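You operate a simulated robot arm through the tools that you are given. There is no shell and no other tool.

You are at the controls of a simulated robot arm. One attempt, no reset.

Task
Stand the white pole in the parasol base and clamp it.
Fine: wind the cream ribbed knob to tight, then pull on the pole to try it.

It is judged by the outcome, as a careful person would: the job done as asked, and still so three seconds after it is handed in. It fails if anything else is knocked over, pushed out of place, dropped, spilled or broken.

Robot
A 6-joint arm with a two-finger gripper, fixed in place. Base frame: the origin is at the foot of the arm, x ahead of it, y to its left, z up. Lengths are in cm, angles in rad, forces in N, time in s.
It reaches about 129.8 cm from its shoulder. Its first joint turns from -2.601 to 2.601 rad. Payload 1.57 kg.
The TCP is the grasp point between the finger pads, 2.1 cm short of the fingertips. In the tool frame z runs along the fingers and y along their closing line. The gripper opens to 7 cm. The gripper's body begins 5 cm behind the TCP.
Orientation is that of the tool frame in the base frame, as a unit quaternion [w, x, y, z]. With the fingers straight down and closing along the base's y, the tool's x points along the base's -x, its y along +y and its z along -z.

Tools
- The arm moves only by the tool nudge_tool. Its argument "targets" is a list that holds one entry, the list of rows, each a list of 7 numbers: the shift along the tool's x, y, z in units of 20 mm (1.0 is 20 mm), then the turn, a rotation vector about the tool's x, y, z in units of 6 degrees (1.0 is 6 degrees), then the gripper command, from -1 (shut) to 1 (fully open), values between in proportion. In form: [[[x, y, z, wx, wy, wz, grip], ...]]. A call has 1 to 20 rows; each row shifts and turns the commanded pose from where the row before left it, along the tool's axes as they then stand. A call with a number of a shift or a turn outside -1 to 1 is refused whole. Each row takes 0.2 s and may step no farther than 5 cm and 0.15 rad from the row before; otherwise, or with a gripper value out of range, the whole call is refused. A pose out of reach is approached as far as the arm can. The call stops where the force on the tool passes 90 N (or 10 N more than at its start, if that is more) or the arm is blocked; 0.2 s more then pass. Each finger halts on what it meets, pressing with about 30 N; the grip force reading is that of the motor and also rises with nothing between the fingers. The clock runs only during rows and for 0.2 s after the last one: add rows that do not move to give the fingers time. The reply holds the time, the measured pose of the TCP, the force on the tool along the base axes, the opening and the grip force, in the units named above and with some noise, with the torque about the TCP (base axes, N m) and any sound that the robot's microphone picked up, and new pictures: "pictures" is both (left out), scene, wrist or none.
- Cameras (640 x 400 px; columns grow to the right, rows downward): "scene" is fixed at [21.92, 50.12, 108.26]; the picture's right is [-0.89, -0.46, 0.00], its down [-0.19, 0.37, -0.91] and it looks along [0.42, -0.80, -0.42] (base axes); focal length 322 px, centre (320, 200). "wrist" rides on the gripper at [7.9, 0.4, -8.1] in the tool frame; the picture's right is [-0.05, 1.00, 0.00], its down [-0.67, -0.04, -0.75] and it looks along [-0.74, -0.04, 0.67] (tool axes); focal length 256 px, centre (320, 200). There is no depth. A picture from a camera that has moved, and an enlarged one, comes with that camera's place and axes in the base frame and with its lens.
- raise_lower(by): slides the trunk up (or, below 0, down) by that many cm; the arm rides with it, the base frame stays. It gives what a move gives, with no picture.
- enlarge(camera, box): a new picture of the part [left, top, right, bottom] of that camera's present view, enlarged. No time passes.
- close_job(): hands the job in; it is judged then, once.

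Places have to be worked out from the pictures, the camera data and where the tool is seen. Open the gripper and draw the arm clear of the work before you hand the job in, unless the task says otherwise.

The tools are called after ">>>" as name(argument=value, ...) on one line, values as JSON. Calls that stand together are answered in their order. nudge_tool: Moves the arm, as the interface text tells. Its arguments: {"type":"object","properties":{"targets":{"type":"array","items":{"type":"array","items":{"type":"array","items":{"type":"number"}}}},"pictures":{"type":"string","enum":["both","scene","wrist","none"]}},"required":["targets"]} The other tools are called the same way: raise_lower (by) slides the trunk up or down; enlarge (camera, box) takes an enlarged picture of a part of a camera's view; close_job () hands the job in.

At the start:

```text
time_s: 0.0
tool_pos: [68.74, -36.72, 88.29]
tool_rot: [-0.001, 0.0, 1.0, 0.0]
contact_force: [-0.4, -0.1, 0.8]
torque: [0.03, 0.0, 0.02]
grip_width: 6.99
grasp_force: 0.1
trunk travel left (down, up): [-56.3, 40.7]
```

scene: 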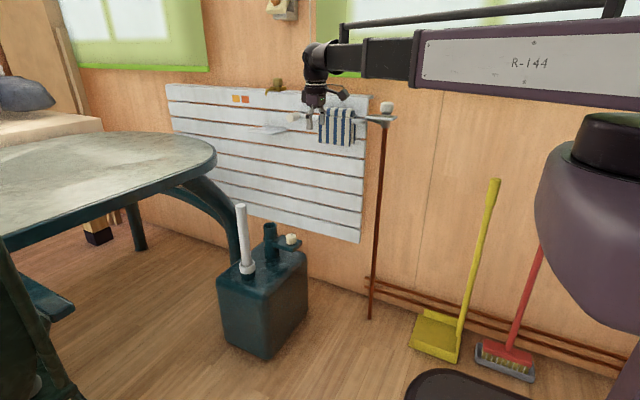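
wrist: 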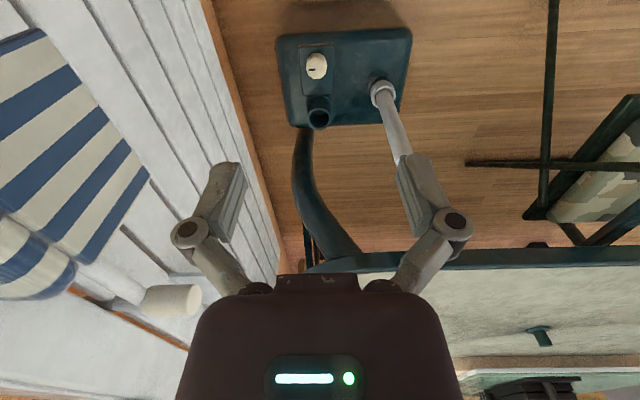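

The pictures show a dark green base with a white pole standing in a rack hole, a green socket tube and a cream knob. I'll enlarge both views before moving anything.

>>> enlarge(camera="scene", box=[190, 180, 350, 380])

>>> enlarge(camera="wrist", box=[250, 10, 450, 170])

>>> enlarge(camera="scene", box=[160, 60, 420, 260])

```text
2.00 times, centred on (270, 280) of scene
camera zoom: at [21.92, 50.12, 108.26], right [-0.89, -0.46, 0.0], down [-0.19, 0.37, -0.91], along [0.42, -0.8, -0.42], focal length 645 px, centre (420, 40)
```

zoom: 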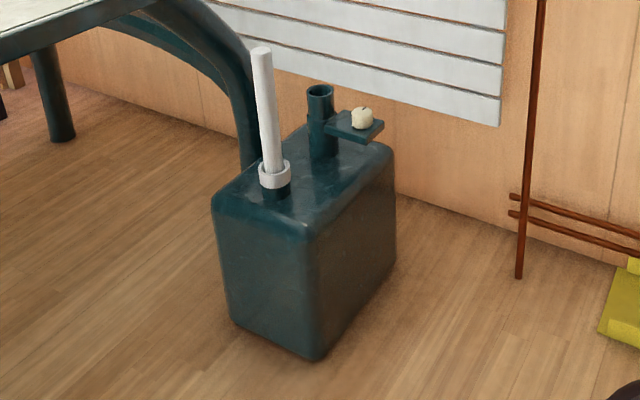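

```text
2.50 times, centred on (350, 90) of wrist
camera zoom: at [60.8, -36.21, 96.31], right [0.05, 1.0, 0.0], down [0.67, -0.04, 0.75], along [0.74, -0.04, -0.67], focal length 640 px, centre (245, 475)
```

zoom: 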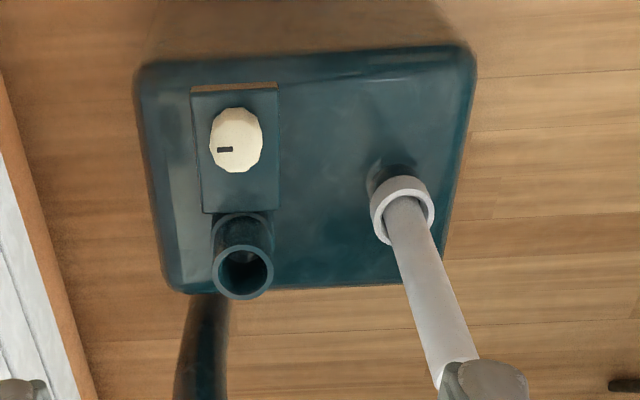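

```text
2.00 times, centred on (290, 160) of scene
camera zoom: at [21.92, 50.12, 108.26], right [-0.89, -0.46, 0.0], down [-0.19, 0.37, -0.91], along [0.42, -0.8, -0.42], focal length 645 px, centre (380, 280)
```

zoom: 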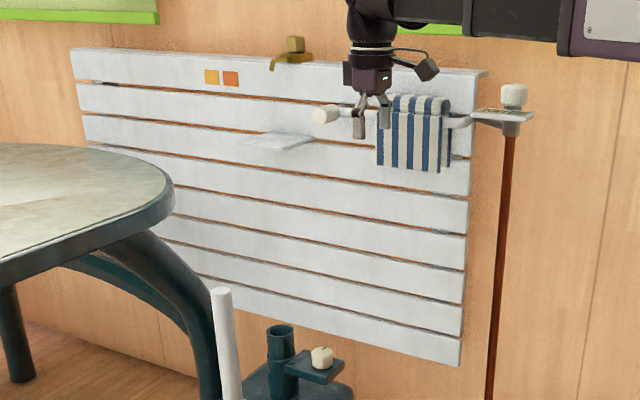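

I triangulated these positions in cm:

| Item | x | y | z |
|---|---|---|---|
| Pole axis | 89.9 | -22.5 | top about 62 |
| Pole collar | 89.9 | -22.5 | about 36.5 |
| Socket rim | 90.2 | -37.9 | about 46 |
| Cream knob | 80.7 | -37.9 | about 42.5 |

I'll move part of the way toward the pole, staying high, to get a clearer view of its top.

>>> nudge_tool(targets=[[[-0.5, 0.9, 0.3, 0, 0, 0, 1], [-0.5, 0.9, 0.3, 0, 0, 0, 1], [-0.5, 0.9, 0.3, 0, 0, 0, 1], [-0.5, 0.9, 0.3, 0, 0, 0, 1], [-0.5, 0.9, 0.3, 0, 0, 0, 1], [-0.5, 0.9, 0.3, 0, 0, 0, 1], [-0.5, 0.9, 0.3, 0, 0, 0, 1], [-0.5, 0.8, 0.3, 0, 0, 0, 1], [0, 0, 0, 0, 0, 0, 1]]], pictures="both")

```text
time_s: 2.0
tool_pos: [76.64, -22.59, 88.2]
tool_rot: [0.0, 0.0, 1.0, 0.001]
contact_force: [-0.4, 0.6, -0.2]
torque: [0.0, -0.04, 0.0]
grip_width: 7.02
grasp_force: 0.2
out of reach, approached as far as the arm can: row 1, 2, 3, 4, 5, 6, 7, 8
trunk travel left (down, up): [-56.3, 40.7]
camera wrist: at [68.75, -22.03, 96.31], right [0.05, 1.0, 0.0], down [0.67, -0.04, 0.75], along [0.74, -0.04, -0.67], focal length 256 px, centre (320, 200)
```

scene: 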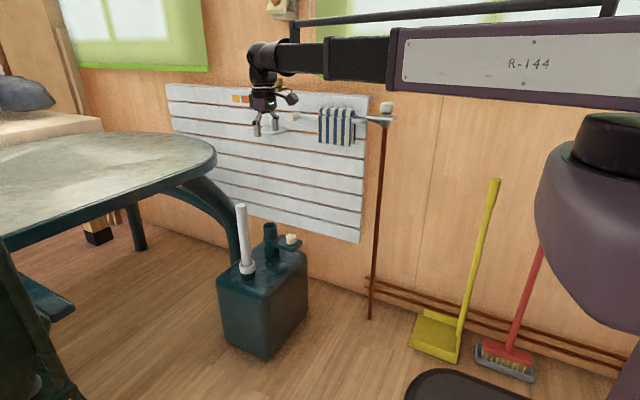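
wrist: 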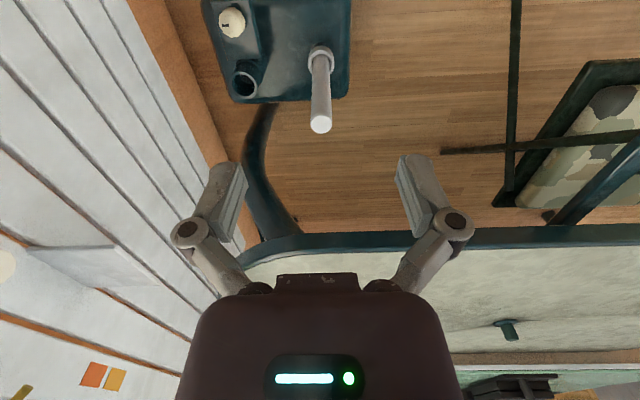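

The rows moved the arm in x and y but not in z, so height seems to come mostly from the trunk. The pole top is now visible at about (89.7, -22.9, 62), and I'll move horizontally until the gripper is over it.

>>> nudge_tool(targets=[[[-0.94, 0, 0, 0, 0, 0, 1], [-0.94, 0, 0, 0, 0, 0, 1], [-0.94, 0, 0, 0, 0, 0, 1], [-0.94, 0, 0, 0, 0, 0, 1], [-0.94, 0, 0, 0, 0, 0, 1], [-0.94, 0, 0, 0, 0, 0, 1], [-0.9, 0, 0, 0, 0, 0, 1], [0, 0, 0, 0, 0, 0, 1]]], pictures="both")

>>> enlarge(camera="scene", box=[200, 20, 340, 300])

>>> enlarge(camera="wrist", box=[170, 0, 470, 190])

```text
time_s: 3.8
tool_pos: [89.69, -22.49, 88.34]
tool_rot: [0.001, 0.0, 1.0, 0.0]
contact_force: [-0.2, -0.1, -0.4]
torque: [-0.02, 0.01, -0.03]
grip_width: 6.98
grasp_force: 0.0
trunk travel left (down, up): [-56.3, 40.7]
camera wrist: at [81.86, -21.99, 96.3], right [0.05, 1.0, 0.0], down [0.67, -0.04, 0.75], along [0.74, -0.04, -0.67], focal length 256 px, centre (320, 200)
```

scene: 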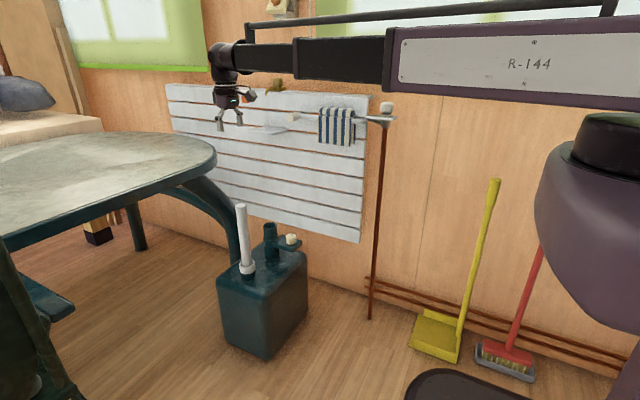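
wrist: 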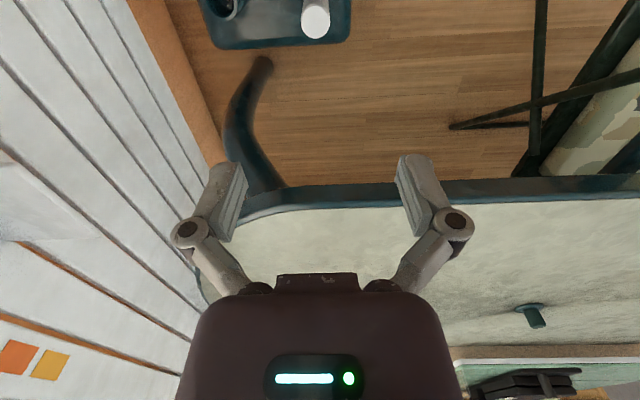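

```text
1.43 times, centred on (270, 160) of scene
camera zoom: at [21.92, 50.12, 108.26], right [-0.89, -0.46, 0.0], down [-0.19, 0.37, -0.91], along [0.42, -0.8, -0.42], focal length 461 px, centre (391, 257)
```

zoom: 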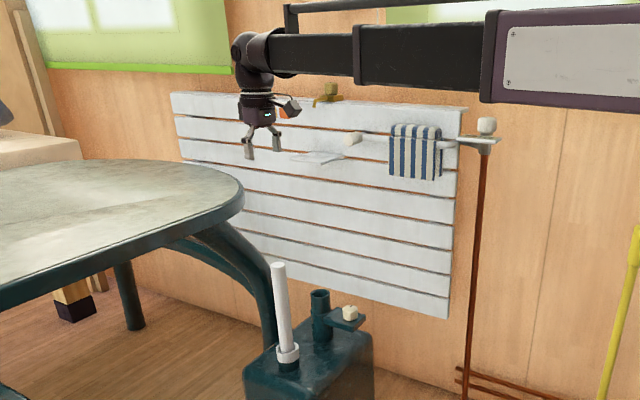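

```text
2.11 times, centred on (320, 95) of wrist
camera zoom: at [81.86, -21.99, 96.3], right [0.05, 1.0, 0.0], down [0.67, -0.04, 0.75], along [0.74, -0.04, -0.67], focal length 539 px, centre (320, 421)
```

zoom: 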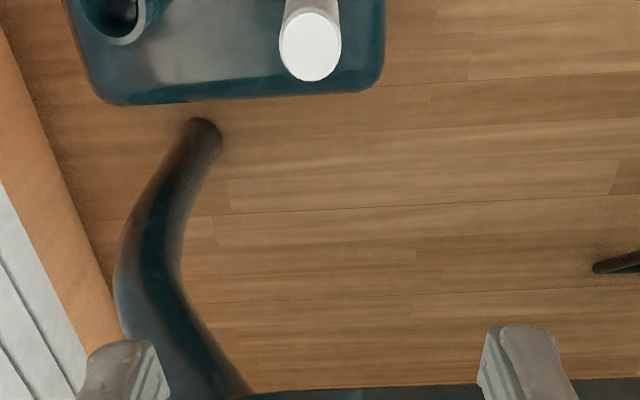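

The gripper is above the pole, which reads about (89.7, -22.9). I'll trim y slightly, then lower the trunk to just above the pole top and check alignment there.

>>> nudge_tool(targets=[[[0, -0.2, 0, 0, 0, 0, 1], [0, 0, 0, 0, 0, 0, 1]]], pictures="none")

>>> raise_lower(by=-20)

>>> enlarge(camera="wrist", box=[170, 0, 470, 190])

>>> enlarge(camera="scene", box=[160, 60, 360, 300])

```text
time_s: 4.4
tool_pos: [89.81, -22.82, 88.16]
tool_rot: [0.0, 0.0, 1.0, 0.0]
contact_force: [0.0, -0.2, 0.6]
torque: [0.0, -0.01, -0.04]
grip_width: 6.98
grasp_force: 0.1
trunk travel left (down, up): [-56.3, 40.7]
```

```text
time_s: 6.6
tool_pos: [89.75, -22.78, 68.23]
tool_rot: [-0.001, 0.0, 1.0, 0.0]
contact_force: [-0.2, 1.3, 0.4]
torque: [0.0, -0.02, 0.01]
grip_width: 7.0
grasp_force: 0.1
trunk travel left (down, up): [-36.3, 60.7]
```

```text
2.11 times, centred on (320, 95) of wrist
camera zoom: at [81.86, -22.37, 76.31], right [0.05, 1.0, 0.0], down [0.67, -0.04, 0.75], along [0.74, -0.04, -0.67], focal length 539 px, centre (320, 421)
```

zoom: 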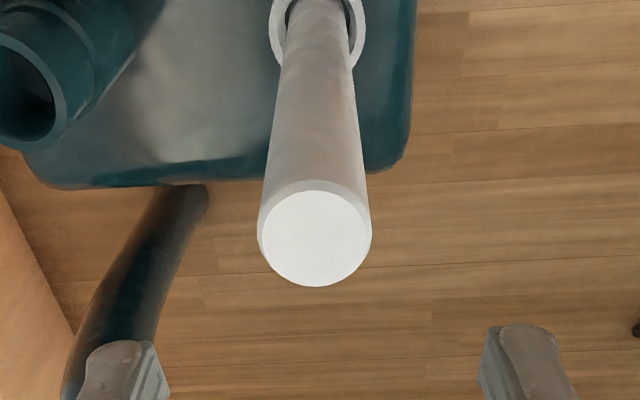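

```text
1.67 times, centred on (260, 180) of scene
camera zoom: at [21.92, 50.12, 108.26], right [-0.89, -0.46, 0.0], down [-0.19, 0.37, -0.91], along [0.42, -0.8, -0.42], focal length 537 px, centre (420, 233)
```

zoom: 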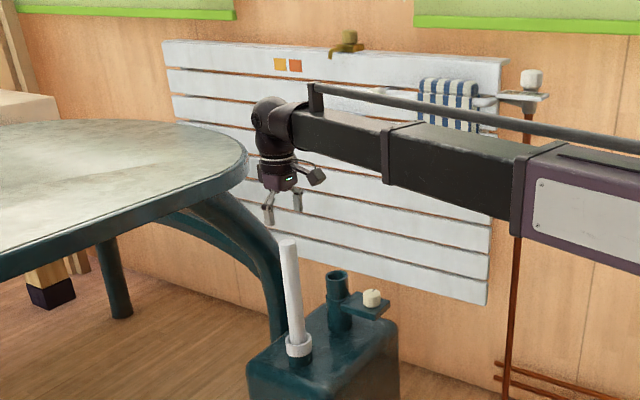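

The fingers straddle the pole, whose top is at about (89.9, -22.95, 61.7). I'll lower about 9.5 cm so the pads grip 3 cm below the top.

>>> raise_lower(by=-9.5)

>>> enlarge(camera="wrist", box=[120, 0, 520, 300])

>>> enlarge(camera="scene", box=[190, 120, 330, 300])

```text
time_s: 7.9
tool_pos: [89.81, -22.75, 58.74]
tool_rot: [0.001, 0.0, 1.0, 0.0]
contact_force: [0.0, -0.5, -1.0]
torque: [0.01, 0.03, -0.02]
grip_width: 6.99
grasp_force: 0.0
trunk travel left (down, up): [-26.8, 70.2]
```

```text
1.33 times, centred on (320, 150) of wrist
camera zoom: at [81.85, -22.37, 66.81], right [0.05, 1.0, 0.0], down [0.67, -0.04, 0.75], along [0.74, -0.04, -0.67], focal length 341 px, centre (320, 267)
```

zoom: 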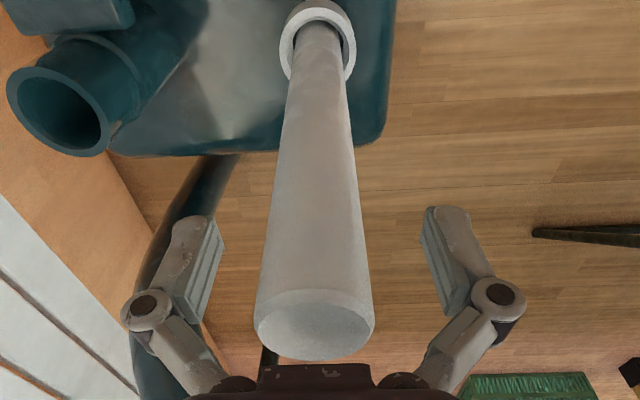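

```text
2.22 times, centred on (260, 210) of scene
camera zoom: at [21.92, 50.12, 108.26], right [-0.89, -0.46, 0.0], down [-0.19, 0.37, -0.91], along [0.42, -0.8, -0.42], focal length 716 px, centre (453, 178)
```

zoom: 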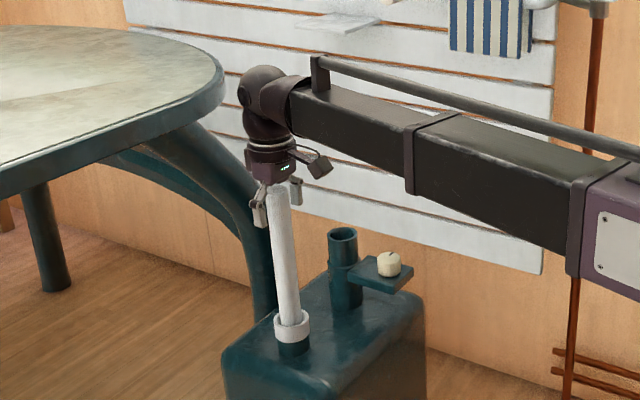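

The pole is centred between the fingers with the body clear, so I'll close the gripper on it.

>>> nudge_tool(targets=[[[0, 0, 0, 0, 0, 0, -1], [0, 0, 0, 0, 0, 0, -1], [0, 0, 0, 0, 0, 0, -1], [0, 0, 0, 0, 0, 0, -1], [0, 0, 0, 0, 0, 0, -1]]], pictures="both")

```text
time_s: 9.1
tool_pos: [89.71, -22.8, 58.68]
tool_rot: [-0.001, 0.0, 1.0, 0.0]
contact_force: [-0.6, -0.4, 6.1]
torque: [-0.01, 0.06, 0.03]
grip_width: 3.26
grasp_force: 30.1
trunk travel left (down, up): [-26.8, 70.2]
camera wrist: at [81.82, -22.37, 66.86], right [0.05, 1.0, 0.0], down [0.67, -0.04, 0.75], along [0.74, -0.04, -0.67], focal length 256 px, centre (320, 200)
```

scene: 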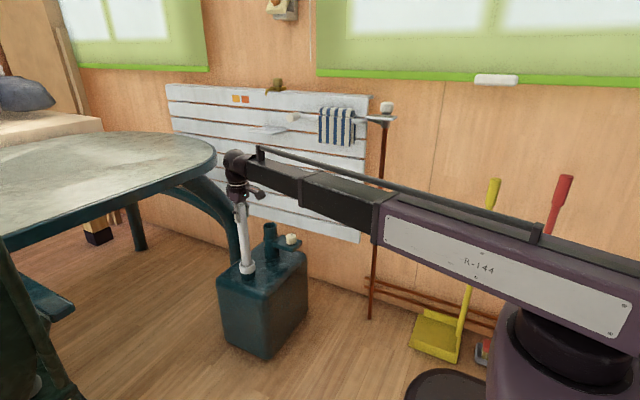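
wrist: 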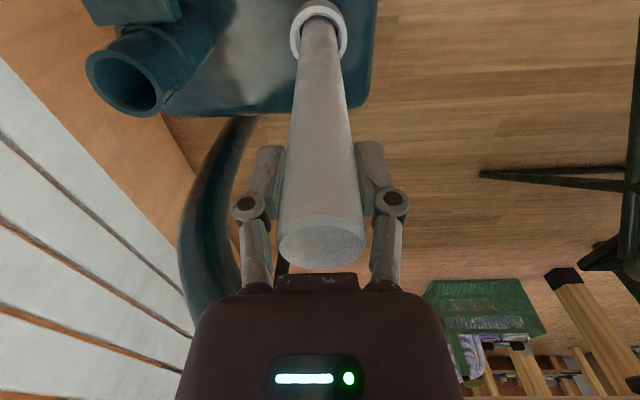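

The grip has closed on a 3.26 cm pole at 30 N. I'll raise the trunk a few cm and watch the load and the picture.

>>> raise_lower(by=4)

>>> enlarge(camera="wrist", box=[170, 0, 470, 190])

>>> enlarge(camera="scene", box=[190, 120, 330, 300])

```text
time_s: 9.9
tool_pos: [89.7, -22.84, 62.71]
tool_rot: [0.0, -0.001, 1.0, 0.0]
contact_force: [0.6, 0.6, -1.7]
torque: [-0.01, 0.02, 0.0]
grip_width: 3.28
grasp_force: 29.6
trunk travel left (down, up): [-30.8, 66.2]
```

```text
2.11 times, centred on (320, 95) of wrist
camera zoom: at [81.87, -22.37, 70.79], right [0.05, 1.0, 0.0], down [0.67, -0.04, 0.74], along [0.74, -0.04, -0.67], focal length 539 px, centre (320, 421)
```

zoom: 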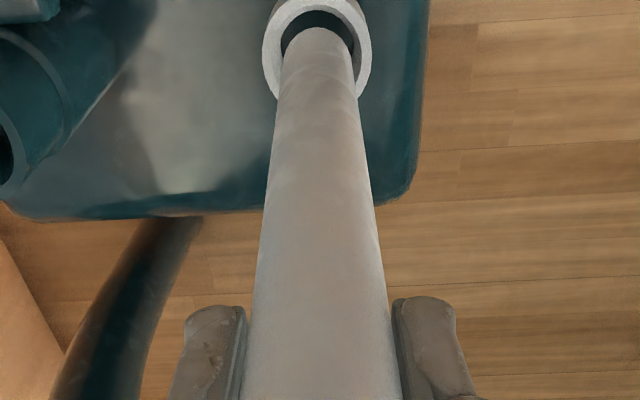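

```text
2.22 times, centred on (260, 210) of scene
camera zoom: at [21.92, 50.12, 108.26], right [-0.89, -0.46, 0.0], down [-0.19, 0.37, -0.91], along [0.42, -0.8, -0.42], focal length 716 px, centre (453, 178)
```

zoom: 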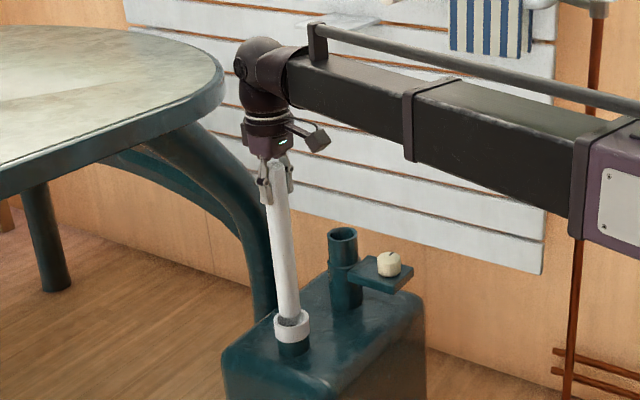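

The load is small and the pole is rising out of the ring. I'll keep raising it.

>>> raise_lower(by=8)

>>> enlarge(camera="wrist", box=[170, 0, 470, 190])

>>> enlarge(camera="scene", box=[190, 100, 330, 300])

```text
time_s: 11.1
tool_pos: [89.73, -22.91, 70.64]
tool_rot: [0.0, 0.0, 1.0, 0.0]
contact_force: [0.6, 0.0, -1.4]
torque: [0.01, -0.03, 0.01]
grip_width: 3.28
grasp_force: 29.8
trunk travel left (down, up): [-38.8, 58.2]
```

```text
2.11 times, centred on (320, 95) of wrist
camera zoom: at [81.87, -22.38, 78.78], right [0.05, 1.0, 0.0], down [0.67, -0.04, 0.74], along [0.74, -0.04, -0.67], focal length 539 px, centre (320, 421)
```

zoom: 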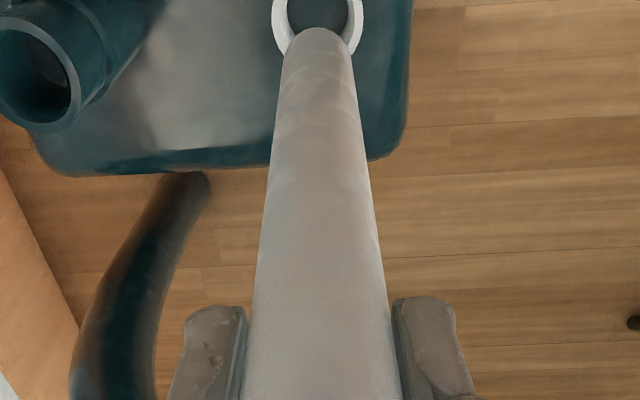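

```text
2.00 times, centred on (260, 200) of scene
camera zoom: at [21.92, 50.12, 108.26], right [-0.89, -0.46, 0.0], down [-0.19, 0.37, -0.91], along [0.42, -0.8, -0.42], focal length 645 px, centre (440, 200)
```

zoom: 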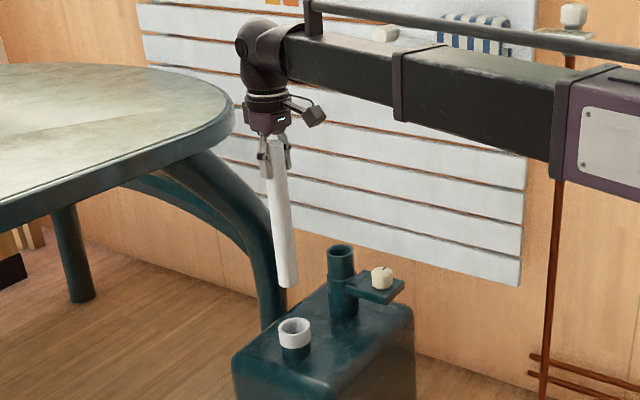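

The pole is out of the ring and hangs close to vertical, with its lower end about 23.4 cm below the TCP at z of about 47. I'll raise 5 cm more to clear the socket rim, then carry it sideways in y over the socket.

>>> raise_lower(by=5)

>>> nudge_tool(targets=[[[0, -0.4, 0, 0, 0, 0, -1], [0, -0.75, 0, 0, 0, 0, -1], [0, -0.75, 0, 0, 0, 0, -1], [0, -0.75, 0, 0, 0, 0, -1], [0, -0.75, 0, 0, 0, 0, -1], [0, -0.75, 0, 0, 0, 0, -1], [0, -0.75, 0, 0, 0, 0, -1], [0, -0.75, 0, 0, 0, 0, -1], [0, -0.75, 0, 0, 0, 0, -1], [0, -0.75, 0, 0, 0, 0, -1], [0, -0.4, 0, 0, 0, 0, -1], [0, 0, 0, 0, 0, 0, -1]]], pictures="both")

>>> enlarge(camera="wrist", box=[220, 0, 420, 125])

>>> enlarge(camera="scene", box=[220, 180, 320, 290])

```text
time_s: 12.0
tool_pos: [89.81, -22.73, 75.67]
tool_rot: [0.0, 0.0, 1.0, 0.0]
contact_force: [-0.8, 0.0, -1.7]
torque: [-0.03, 0.02, 0.01]
grip_width: 3.32
grasp_force: 30.3
trunk travel left (down, up): [-43.8, 53.2]
```

```text
time_s: 14.6
tool_pos: [89.76, -37.94, 75.69]
tool_rot: [0.0, 0.0, 1.0, 0.0]
contact_force: [-0.5, -0.2, -2.6]
torque: [0.0, 0.01, -0.03]
grip_width: 3.28
grasp_force: 30.1
trunk travel left (down, up): [-43.8, 53.2]
camera wrist: at [81.84, -37.53, 83.79], right [0.05, 1.0, 0.0], down [0.67, -0.04, 0.74], along [0.74, -0.04, -0.67], focal length 256 px, centre (320, 200)
```

scene: 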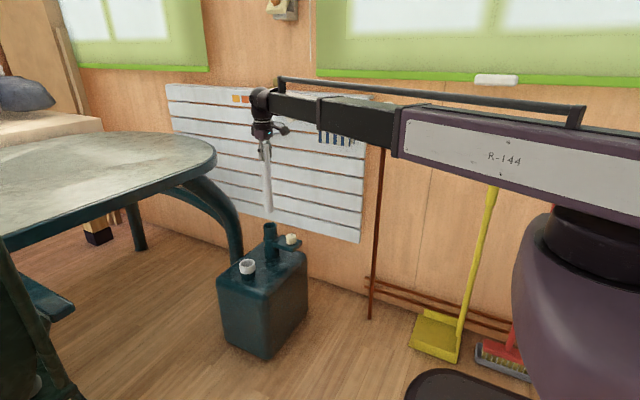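
wrist: 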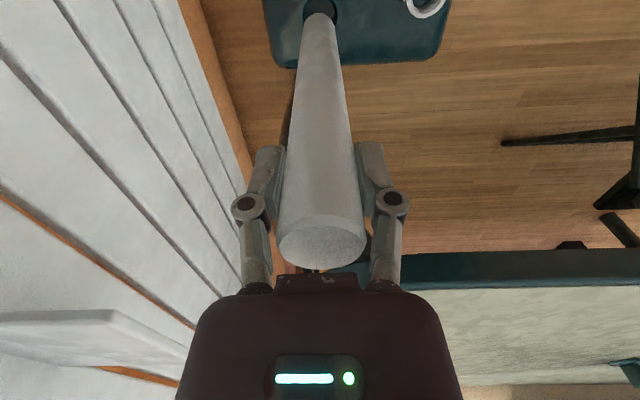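

```text
3.20 times, centred on (320, 62) of wrist
camera zoom: at [81.84, -37.53, 83.79], right [0.05, 1.0, 0.0], down [0.67, -0.04, 0.74], along [0.74, -0.04, -0.67], focal length 819 px, centre (320, 640)
```

zoom: 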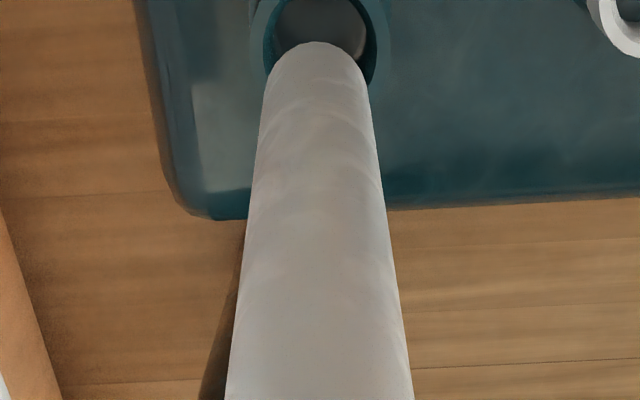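

```text
3.64 times, centred on (270, 235) of scene
camera zoom: at [21.92, 50.12, 108.26], right [-0.89, -0.46, 0.0], down [-0.19, 0.37, -0.91], along [0.42, -0.8, -0.42], focal length 1172 px, centre (502, 73)
```

zoom: 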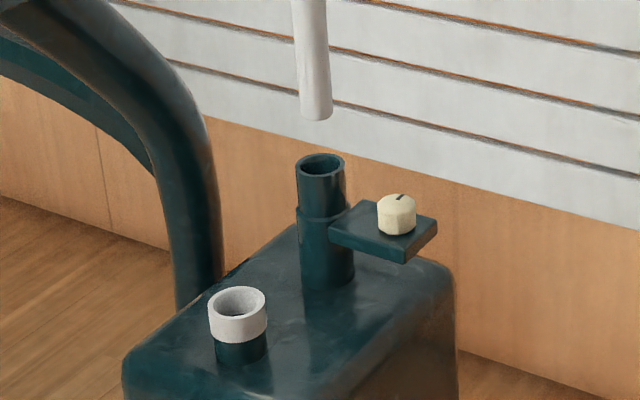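

The pole hangs over the socket, and its lower end is within about 0.2 cm of the rim centre. The bore is about 4.2 cm against the 3.3 cm pole. I'll trim x slightly and lower to about 1 cm above the rim for a closer check.

>>> nudge_tool(targets=[[[0.06, 0.03, 0, 0, 0, 0, -1], [0, 0, 0, 0, 0, 0, -1]]], pictures="none")

>>> raise_lower(by=-4.8)

>>> enlarge(camera="wrist", box=[220, 0, 420, 125])

>>> enlarge(camera="scene", box=[230, 190, 310, 270])

```text
time_s: 15.2
tool_pos: [89.62, -37.84, 75.69]
tool_rot: [0.0, 0.0, 1.0, 0.001]
contact_force: [0.4, 1.2, -1.7]
torque: [0.01, -0.01, 0.03]
grip_width: 3.25
grasp_force: 29.6
trunk travel left (down, up): [-43.8, 53.2]
```

```text
time_s: 16.1
tool_pos: [89.6, -37.91, 70.94]
tool_rot: [-0.001, 0.0, 1.0, 0.0]
contact_force: [0.0, -0.5, -2.6]
torque: [0.02, 0.0, 0.0]
grip_width: 3.27
grasp_force: 30.0
trunk travel left (down, up): [-39.0, 58.0]
```

```text
3.20 times, centred on (320, 62) of wrist
camera zoom: at [81.73, -37.43, 78.99], right [0.05, 1.0, 0.0], down [0.67, -0.04, 0.74], along [0.74, -0.04, -0.67], focal length 819 px, centre (320, 640)
```

zoom: 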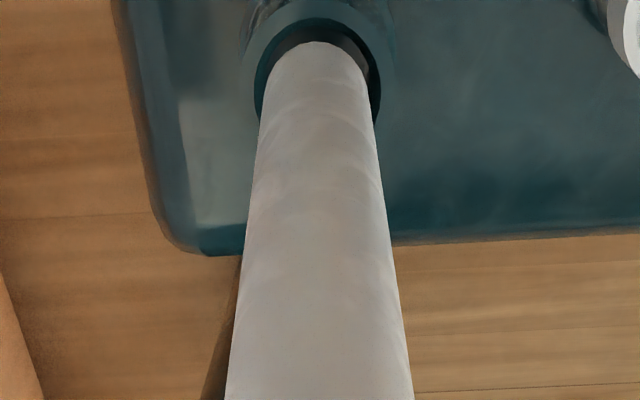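

```text
5.00 times, centred on (270, 230) of scene
camera zoom: at [21.92, 50.12, 108.26], right [-0.89, -0.46, 0.0], down [-0.19, 0.37, -0.91], along [0.42, -0.8, -0.42], focal length 1612 px, centre (570, 50)
```

zoom: 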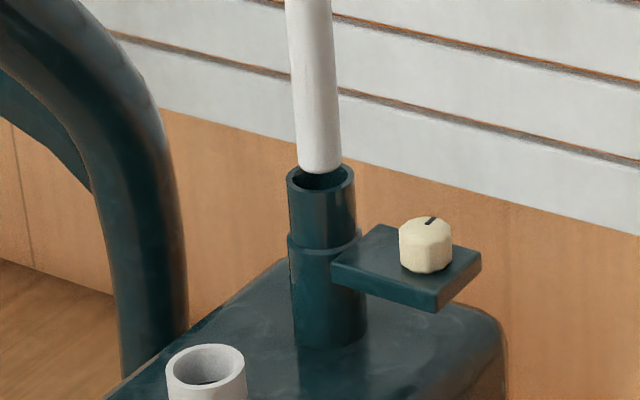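

Both views show the pole centred over the bore. I'll lower it in and check the forces.

>>> raise_lower(by=-3.5)

>>> enlarge(camera="wrist", box=[220, 0, 420, 125])

>>> enlarge(camera="scene", box=[230, 190, 310, 270])

```text
time_s: 16.9
tool_pos: [89.54, -37.96, 67.37]
tool_rot: [0.0, -0.001, 1.0, 0.0]
contact_force: [0.9, 0.0, -1.0]
torque: [-0.01, -0.02, -0.03]
grip_width: 3.27
grasp_force: 29.8
trunk travel left (down, up): [-35.5, 61.5]
```

```text
3.20 times, centred on (320, 62) of wrist
camera zoom: at [81.73, -37.44, 75.49], right [0.05, 1.0, 0.0], down [0.67, -0.04, 0.74], along [0.74, -0.04, -0.67], focal length 819 px, centre (320, 640)
```

zoom: 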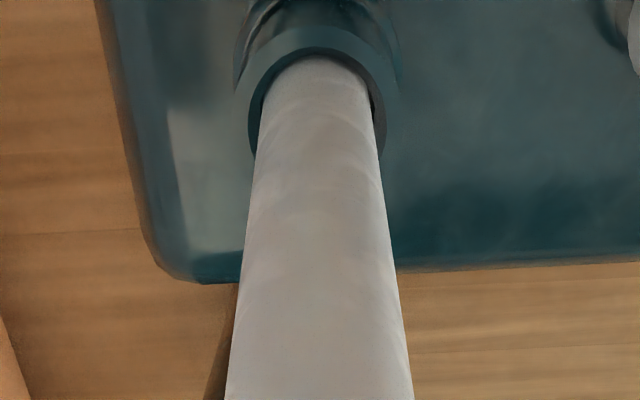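

```text
5.00 times, centred on (270, 230) of scene
camera zoom: at [21.92, 50.12, 108.26], right [-0.89, -0.46, 0.0], down [-0.19, 0.37, -0.91], along [0.42, -0.8, -0.42], focal length 1612 px, centre (570, 50)
```

zoom: 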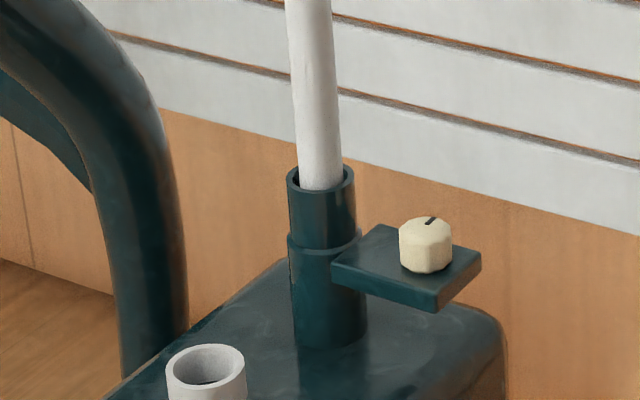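

The lower end is inside the bore with no side force. I'll continue down in steps, watching for bottoming.

>>> raise_lower(by=-4)

>>> raise_lower(by=-3)

>>> enlarge(camera="scene", box=[230, 150, 330, 270])

```text
time_s: 17.7
tool_pos: [89.46, -37.91, 63.69]
tool_rot: [0.003, 0.0, 1.0, -0.002]
contact_force: [0.0, -4.3, 34.6]
torque: [-0.69, -0.05, -0.02]
grip_width: 3.32
grasp_force: 30.2
trunk travel left (down, up): [-31.5, 65.5]
```

```text
time_s: 18.1
tool_pos: [89.39, -37.91, 63.47]
tool_rot: [0.004, 0.0, 1.0, -0.004]
contact_force: [1.2, -0.8, 73.4]
torque: [-0.21, 0.08, 0.01]
grip_width: 3.3
grasp_force: 30.0
trunk travel left (down, up): [-30.7, 66.3]
stopped: the force on the tool passed its limit at 112 N (the readings are from after the stop); the commanded pose is now the measured one
```

```text
3.33 times, centred on (280, 210) of scene
camera zoom: at [21.92, 50.12, 108.26], right [-0.89, -0.46, 0.0], down [-0.19, 0.37, -0.91], along [0.42, -0.8, -0.42], focal length 1075 px, centre (453, 167)
```

zoom: 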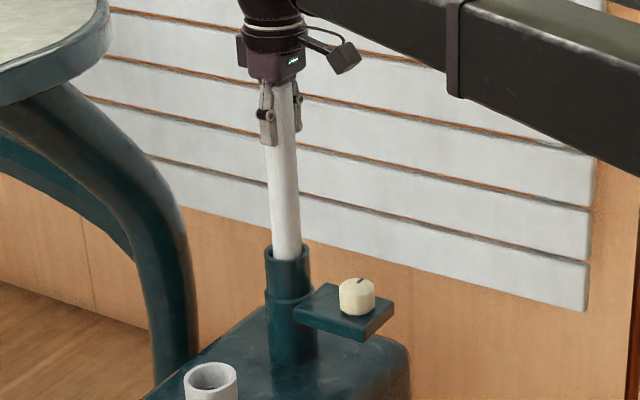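

The load came up with about 6 cm of the pole in the bore, so it is either bottomed or caught on a ledge. I'll back off a little to relieve the force and check.

>>> raise_lower(by=1.0)

>>> enlarge(camera="wrist", box=[220, 0, 420, 125])

>>> enlarge(camera="wrist", box=[220, 120, 420, 300])

>>> enlarge(camera="scene", box=[240, 200, 310, 270])

```text
time_s: 18.7
tool_pos: [89.8, -38.04, 63.44]
tool_rot: [0.001, 0.0, 1.0, -0.001]
contact_force: [0.1, 0.2, -2.3]
torque: [0.01, 0.02, 0.04]
grip_width: 3.28
grasp_force: 30.0
trunk travel left (down, up): [-31.7, 65.3]
```

```text
3.20 times, centred on (320, 62) of wrist
camera zoom: at [81.8, -37.5, 71.6], right [0.05, 1.0, 0.0], down [0.66, -0.03, 0.75], along [0.75, -0.04, -0.67], focal length 819 px, centre (320, 640)
```

zoom: 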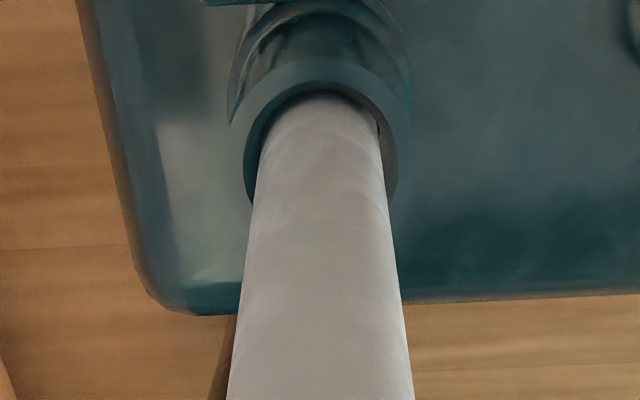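

```text
2.22 times, centred on (320, 210) of wrist
camera zoom: at [81.8, -37.5, 71.6], right [0.05, 1.0, 0.0], down [0.66, -0.03, 0.75], along [0.75, -0.04, -0.67], focal length 569 px, centre (320, 178)
```

zoom: 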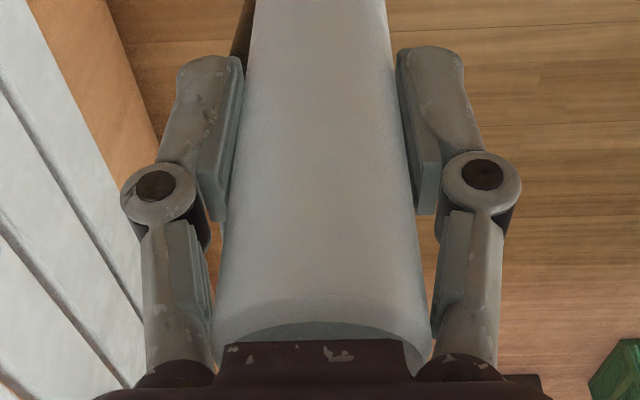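

```text
5.71 times, centred on (275, 235) of scene
camera zoom: at [21.92, 50.12, 108.26], right [-0.89, -0.46, 0.0], down [-0.19, 0.37, -0.91], along [0.42, -0.8, -0.42], focal length 1842 px, centre (577, 0)
```

zoom: 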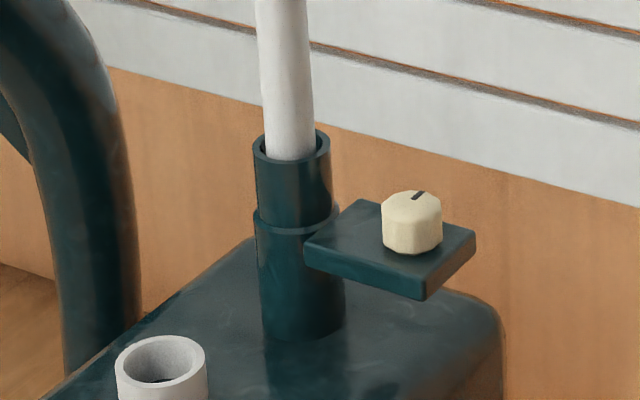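

The pole stopped about 4 to 4.5 cm down the bore and slid up roughly 1.3 cm in the grip. To tell a floor from a lip, I'll lift it clear, step aside in y and look straight down the empty socket.

>>> raise_lower(by=8.5)

>>> nudge_tool(targets=[[[-0.1, 0.4, 0, 0, 0, 0, -1], [-0.15, 0.7, 0, 0, 0, 0, -1], [-0.15, 0.7, 0, 0, 0, 0, -1], [-0.15, 0.7, 0, 0, 0, 0, -1], [-0.1, 0.6, 0, 0, 0, 0, -1], [-0.05, 0.4, 0, 0, 0, 0, -1], [0, 0, 0, 0, 0, 0, -1]]], pictures="both")

>>> enlarge(camera="wrist", box=[200, 0, 300, 70])

>>> enlarge(camera="scene", box=[230, 190, 310, 270])

```text
time_s: 19.9
tool_pos: [89.66, -37.96, 71.97]
tool_rot: [0.001, -0.001, 1.0, -0.001]
contact_force: [0.4, -0.9, -1.9]
torque: [-0.01, 0.02, -0.01]
grip_width: 3.26
grasp_force: 30.1
trunk travel left (down, up): [-40.2, 56.8]
```

```text
time_s: 21.5
tool_pos: [91.19, -31.02, 72.05]
tool_rot: [0.0, 0.0, 1.0, -0.001]
contact_force: [0.4, -0.6, -1.2]
torque: [-0.01, -0.02, -0.02]
grip_width: 3.29
grasp_force: 29.6
trunk travel left (down, up): [-40.2, 56.8]
camera wrist: at [83.18, -30.43, 80.19], right [0.05, 1.0, 0.0], down [0.66, -0.03, 0.75], along [0.74, -0.04, -0.67], focal length 256 px, centre (320, 200)
```

scene: 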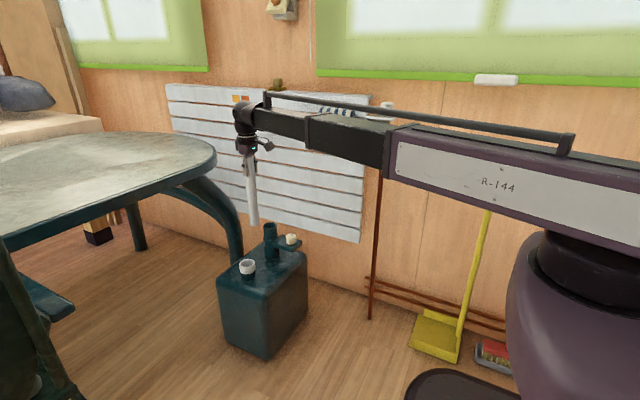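
wrist: 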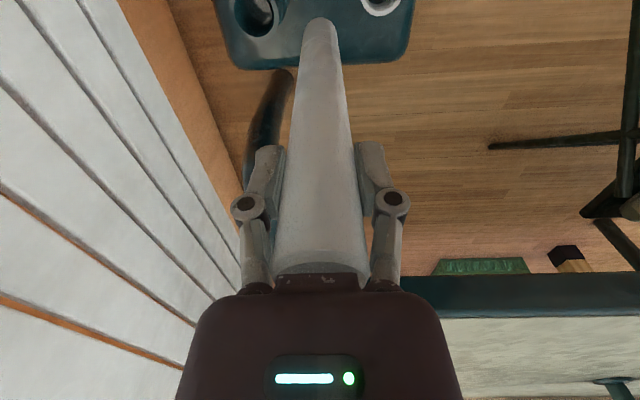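

```text
5.71 times, centred on (250, 35) of wrist
camera zoom: at [83.18, -30.43, 80.19], right [0.05, 1.0, 0.0], down [0.66, -0.03, 0.75], along [0.74, -0.04, -0.67], focal length 1463 px, centre (720, 1143)
```

zoom: 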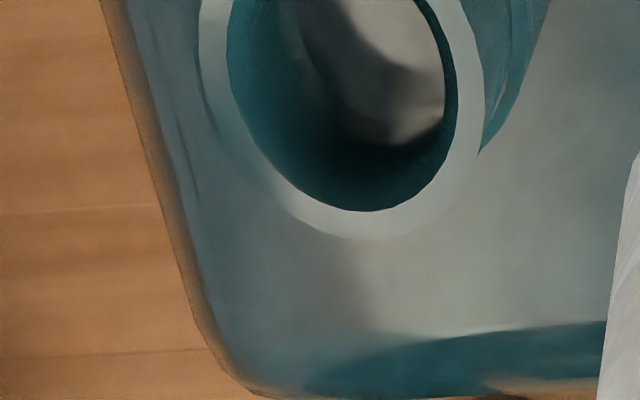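

```text
5.00 times, centred on (270, 230) of scene
camera zoom: at [21.92, 50.12, 108.26], right [-0.89, -0.46, 0.0], down [-0.19, 0.37, -0.91], along [0.42, -0.8, -0.42], focal length 1612 px, centre (570, 50)
```

zoom: 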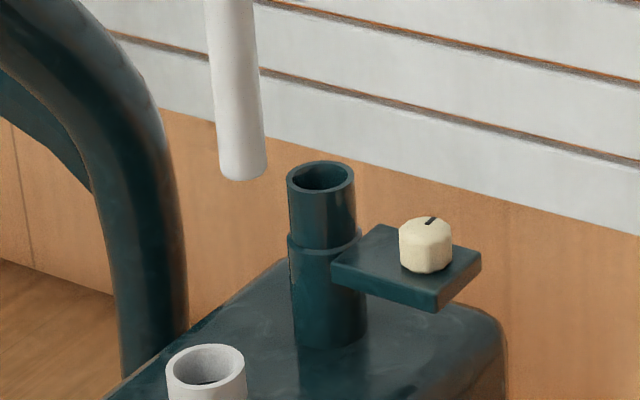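

I can see a grey floor inside, but the top of the picture cuts the view off. I'll shift a few cm in -x to bring the whole bore into the picture.

>>> nudge_tool(targets=[[[0.7, 0, 0, 0, 0, 0, -1], [0.8, 0, 0, 0, 0, 0, -1], [0, 0, 0, 0, 0, 0, -1]]], pictures="none")

>>> enlarge(camera="wrist", box=[200, 0, 300, 70])

```text
time_s: 22.3
tool_pos: [88.01, -30.92, 72.18]
tool_rot: [0.0, -0.001, 1.0, -0.001]
contact_force: [0.5, 0.1, -1.7]
torque: [0.0, 0.0, -0.01]
grip_width: 3.27
grasp_force: 29.8
trunk travel left (down, up): [-40.2, 56.8]
```

```text
5.71 times, centred on (250, 35) of wrist
camera zoom: at [80.15, -30.5, 80.2], right [0.05, 1.0, 0.0], down [0.66, -0.03, 0.75], along [0.75, -0.04, -0.67], focal length 1463 px, centre (720, 1143)
```

zoom: 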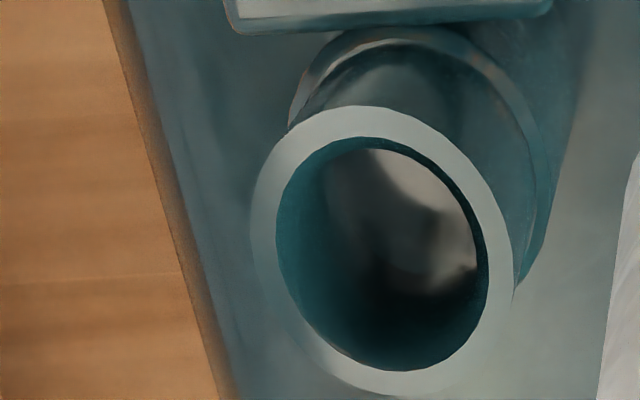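

The bore has a plain flat floor about 4.3 cm below the rim and no lip, so the pole had simply bottomed. The socket centre measures (90.05, -38.0), so I'll return over it and lower again, stopping just above the floor.

>>> nudge_tool(targets=[[[-0.2, -0.4, 0, 0, 0, 0, -1], [-0.2, -0.7, 0, 0, 0, 0, -1], [-0.2, -0.7, 0, 0, 0, 0, -1], [-0.15, -0.7, 0, 0, 0, 0, -1], [-0.02, -0.6, 0, 0, 0, 0, -1], [0, -0.4, 0, 0, 0, 0, -1], [0, 0, 0, 0, 0, 0, -1]]], pictures="none")

>>> enlarge(camera="wrist", box=[220, 0, 420, 125])

>>> enlarge(camera="scene", box=[230, 190, 310, 270])

```text
time_s: 23.9
tool_pos: [89.64, -37.94, 72.05]
tool_rot: [0.0, 0.0, 1.0, -0.001]
contact_force: [-0.9, 0.2, -3.0]
torque: [0.05, 0.04, -0.01]
grip_width: 3.28
grasp_force: 29.7
trunk travel left (down, up): [-40.2, 56.8]
```

```text
3.20 times, centred on (320, 62) of wrist
camera zoom: at [81.73, -37.47, 80.19], right [0.05, 1.0, 0.0], down [0.66, -0.03, 0.75], along [0.75, -0.04, -0.67], focal length 819 px, centre (320, 640)
```

zoom: 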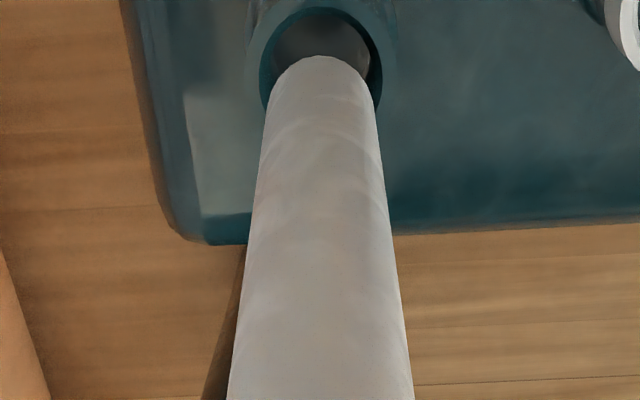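

```text
5.00 times, centred on (270, 230) of scene
camera zoom: at [21.92, 50.12, 108.26], right [-0.89, -0.46, 0.0], down [-0.19, 0.37, -0.91], along [0.42, -0.8, -0.42], focal length 1612 px, centre (570, 50)
```

zoom: 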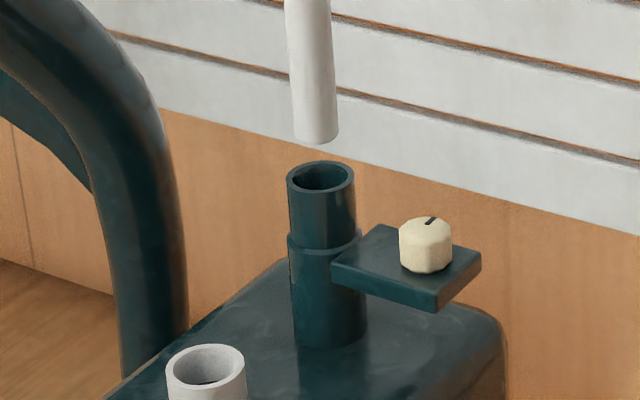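

The pole is centred again. I'll lower 7.4 cm to just above the floor, then feel for contact in small steps.

>>> raise_lower(by=-7.4)

```text
time_s: 25.0
tool_pos: [89.65, -38.01, 64.65]
tool_rot: [0.0, 0.0, 1.0, -0.001]
contact_force: [-0.3, -0.7, -0.7]
torque: [0.04, -0.01, 0.0]
grip_width: 3.27
grasp_force: 30.1
trunk travel left (down, up): [-32.8, 64.2]
```

No contact yet, and the side force is near zero. I'll take a small step down.

>>> raise_lower(by=-0.6)

```text
time_s: 25.6
tool_pos: [89.64, -37.95, 64.03]
tool_rot: [0.001, 0.0, 1.0, -0.001]
contact_force: [0.0, -0.4, -1.2]
torque: [0.03, -0.01, -0.02]
grip_width: 3.27
grasp_force: 29.6
trunk travel left (down, up): [-32.2, 64.8]
```

Still no contact, so I'll take another small step down.

>>> raise_lower(by=-0.4)

```text
time_s: 26.1
tool_pos: [89.65, -37.9, 63.78]
tool_rot: [0.001, 0.0, 1.0, -0.001]
contact_force: [0.2, 0.8, -1.6]
torque: [0.0, 0.02, 0.01]
grip_width: 3.29
grasp_force: 29.8
trunk travel left (down, up): [-31.8, 65.2]
```

Forces are still clear at 63.78, and the earlier contact was near 63.5. I'll step down once more.

>>> raise_lower(by=-0.25)

```text
time_s: 26.6
tool_pos: [89.63, -37.95, 63.54]
tool_rot: [0.002, 0.0, 1.0, -0.002]
contact_force: [1.2, -0.2, 9.5]
torque: [-0.07, -0.18, 0.02]
grip_width: 3.27
grasp_force: 30.0
trunk travel left (down, up): [-31.6, 65.4]
```

The pole is now resting on the floor with about 10 N upward. I'll look at how it stands before letting go.

>>> enlarge(camera="scene", box=[220, 130, 320, 270])

>>> enlarge(camera="wrist", box=[220, 0, 420, 125])

```text
2.86 times, centred on (270, 200) of scene
camera zoom: at [21.92, 50.12, 108.26], right [-0.89, -0.46, 0.0], down [-0.19, 0.37, -0.91], along [0.42, -0.8, -0.42], focal length 921 px, centre (463, 200)
```

zoom: 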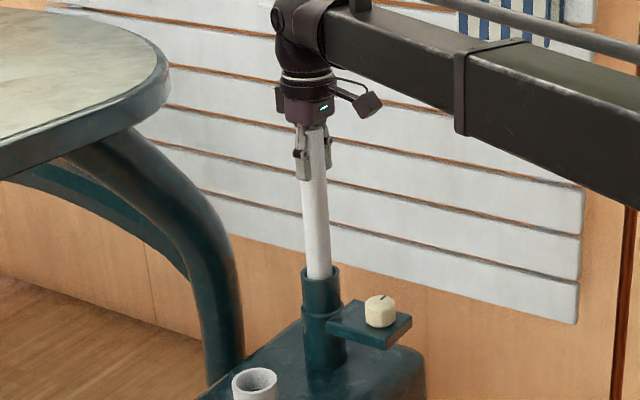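

```text
3.20 times, centred on (320, 62) of wrist
camera zoom: at [81.68, -37.44, 71.64], right [0.05, 1.0, 0.0], down [0.66, -0.03, 0.75], along [0.75, -0.04, -0.66], focal length 819 px, centre (320, 640)
```

zoom: 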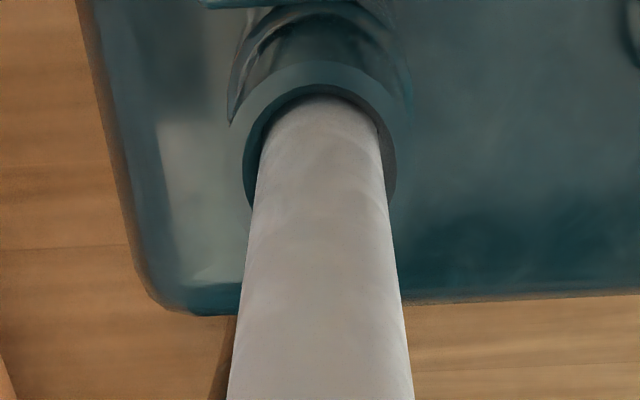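

It stands upright in the bore. I'll open the fingers slightly first, so they can catch the pole if it leans.

>>> nudge_tool(targets=[[[0, 0, 0, 0, 0, 0, 0.05], [0, 0, 0, 0, 0, 0, 0.1], [0, 0, 0, 0, 0, 0, 0.2], [0, 0, 0, 0, 0, 0, 0.3], [0, 0, 0, 0, 0, 0, 0.3], [0, 0, 0, 0, 0, 0, 0.3]]], pictures="both")

>>> enlarge(camera="scene", box=[220, 130, 320, 270])

>>> enlarge(camera="wrist", box=[200, 0, 440, 300])

```text
time_s: 28.0
tool_pos: [89.67, -38.03, 63.36]
tool_rot: [0.001, 0.0, 1.0, -0.001]
contact_force: [-0.3, -0.5, -0.3]
torque: [0.0, 0.01, -0.04]
grip_width: 4.55
grasp_force: 0.1
trunk travel left (down, up): [-31.6, 65.4]
camera wrist: at [81.72, -37.45, 71.55], right [0.05, 1.0, 0.0], down [0.66, -0.03, 0.75], along [0.75, -0.04, -0.67], focal length 256 px, centre (320, 200)
```

scene: 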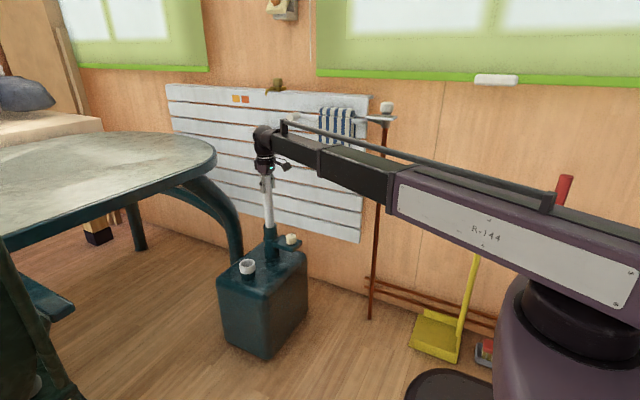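
wrist: 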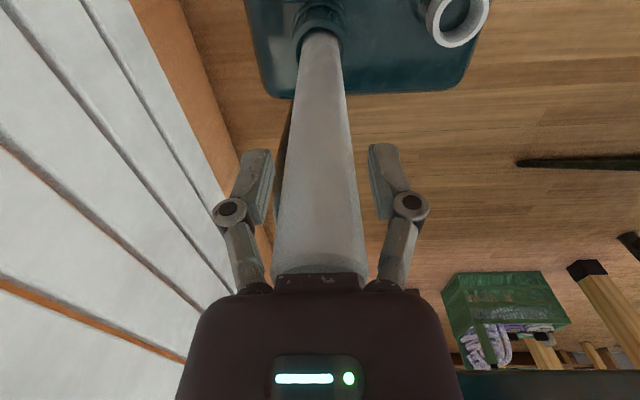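

```text
2.86 times, centred on (270, 200) of scene
camera zoom: at [21.92, 50.12, 108.26], right [-0.89, -0.46, 0.0], down [-0.19, 0.37, -0.91], along [0.42, -0.8, -0.42], focal length 921 px, centre (463, 200)
```

zoom: 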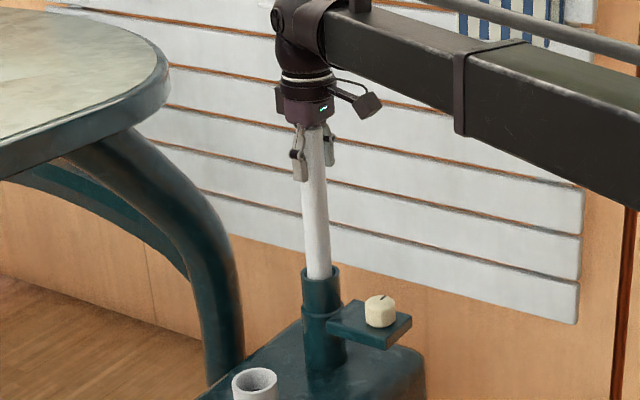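

```text
1.33 times, centred on (320, 150) of wrist
camera zoom: at [81.72, -37.45, 71.55], right [0.05, 1.0, 0.0], down [0.66, -0.03, 0.75], along [0.75, -0.04, -0.67], focal length 341 px, centre (320, 267)
```

zoom: 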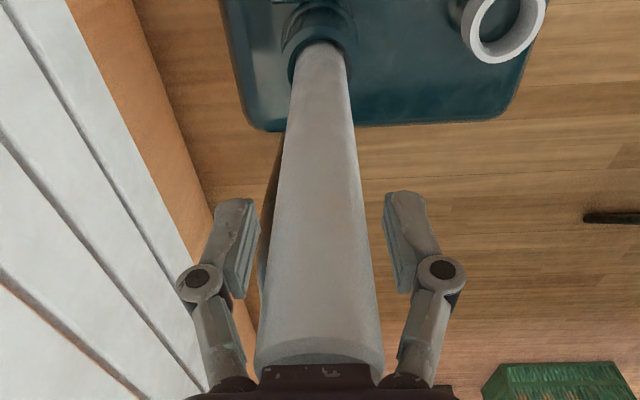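

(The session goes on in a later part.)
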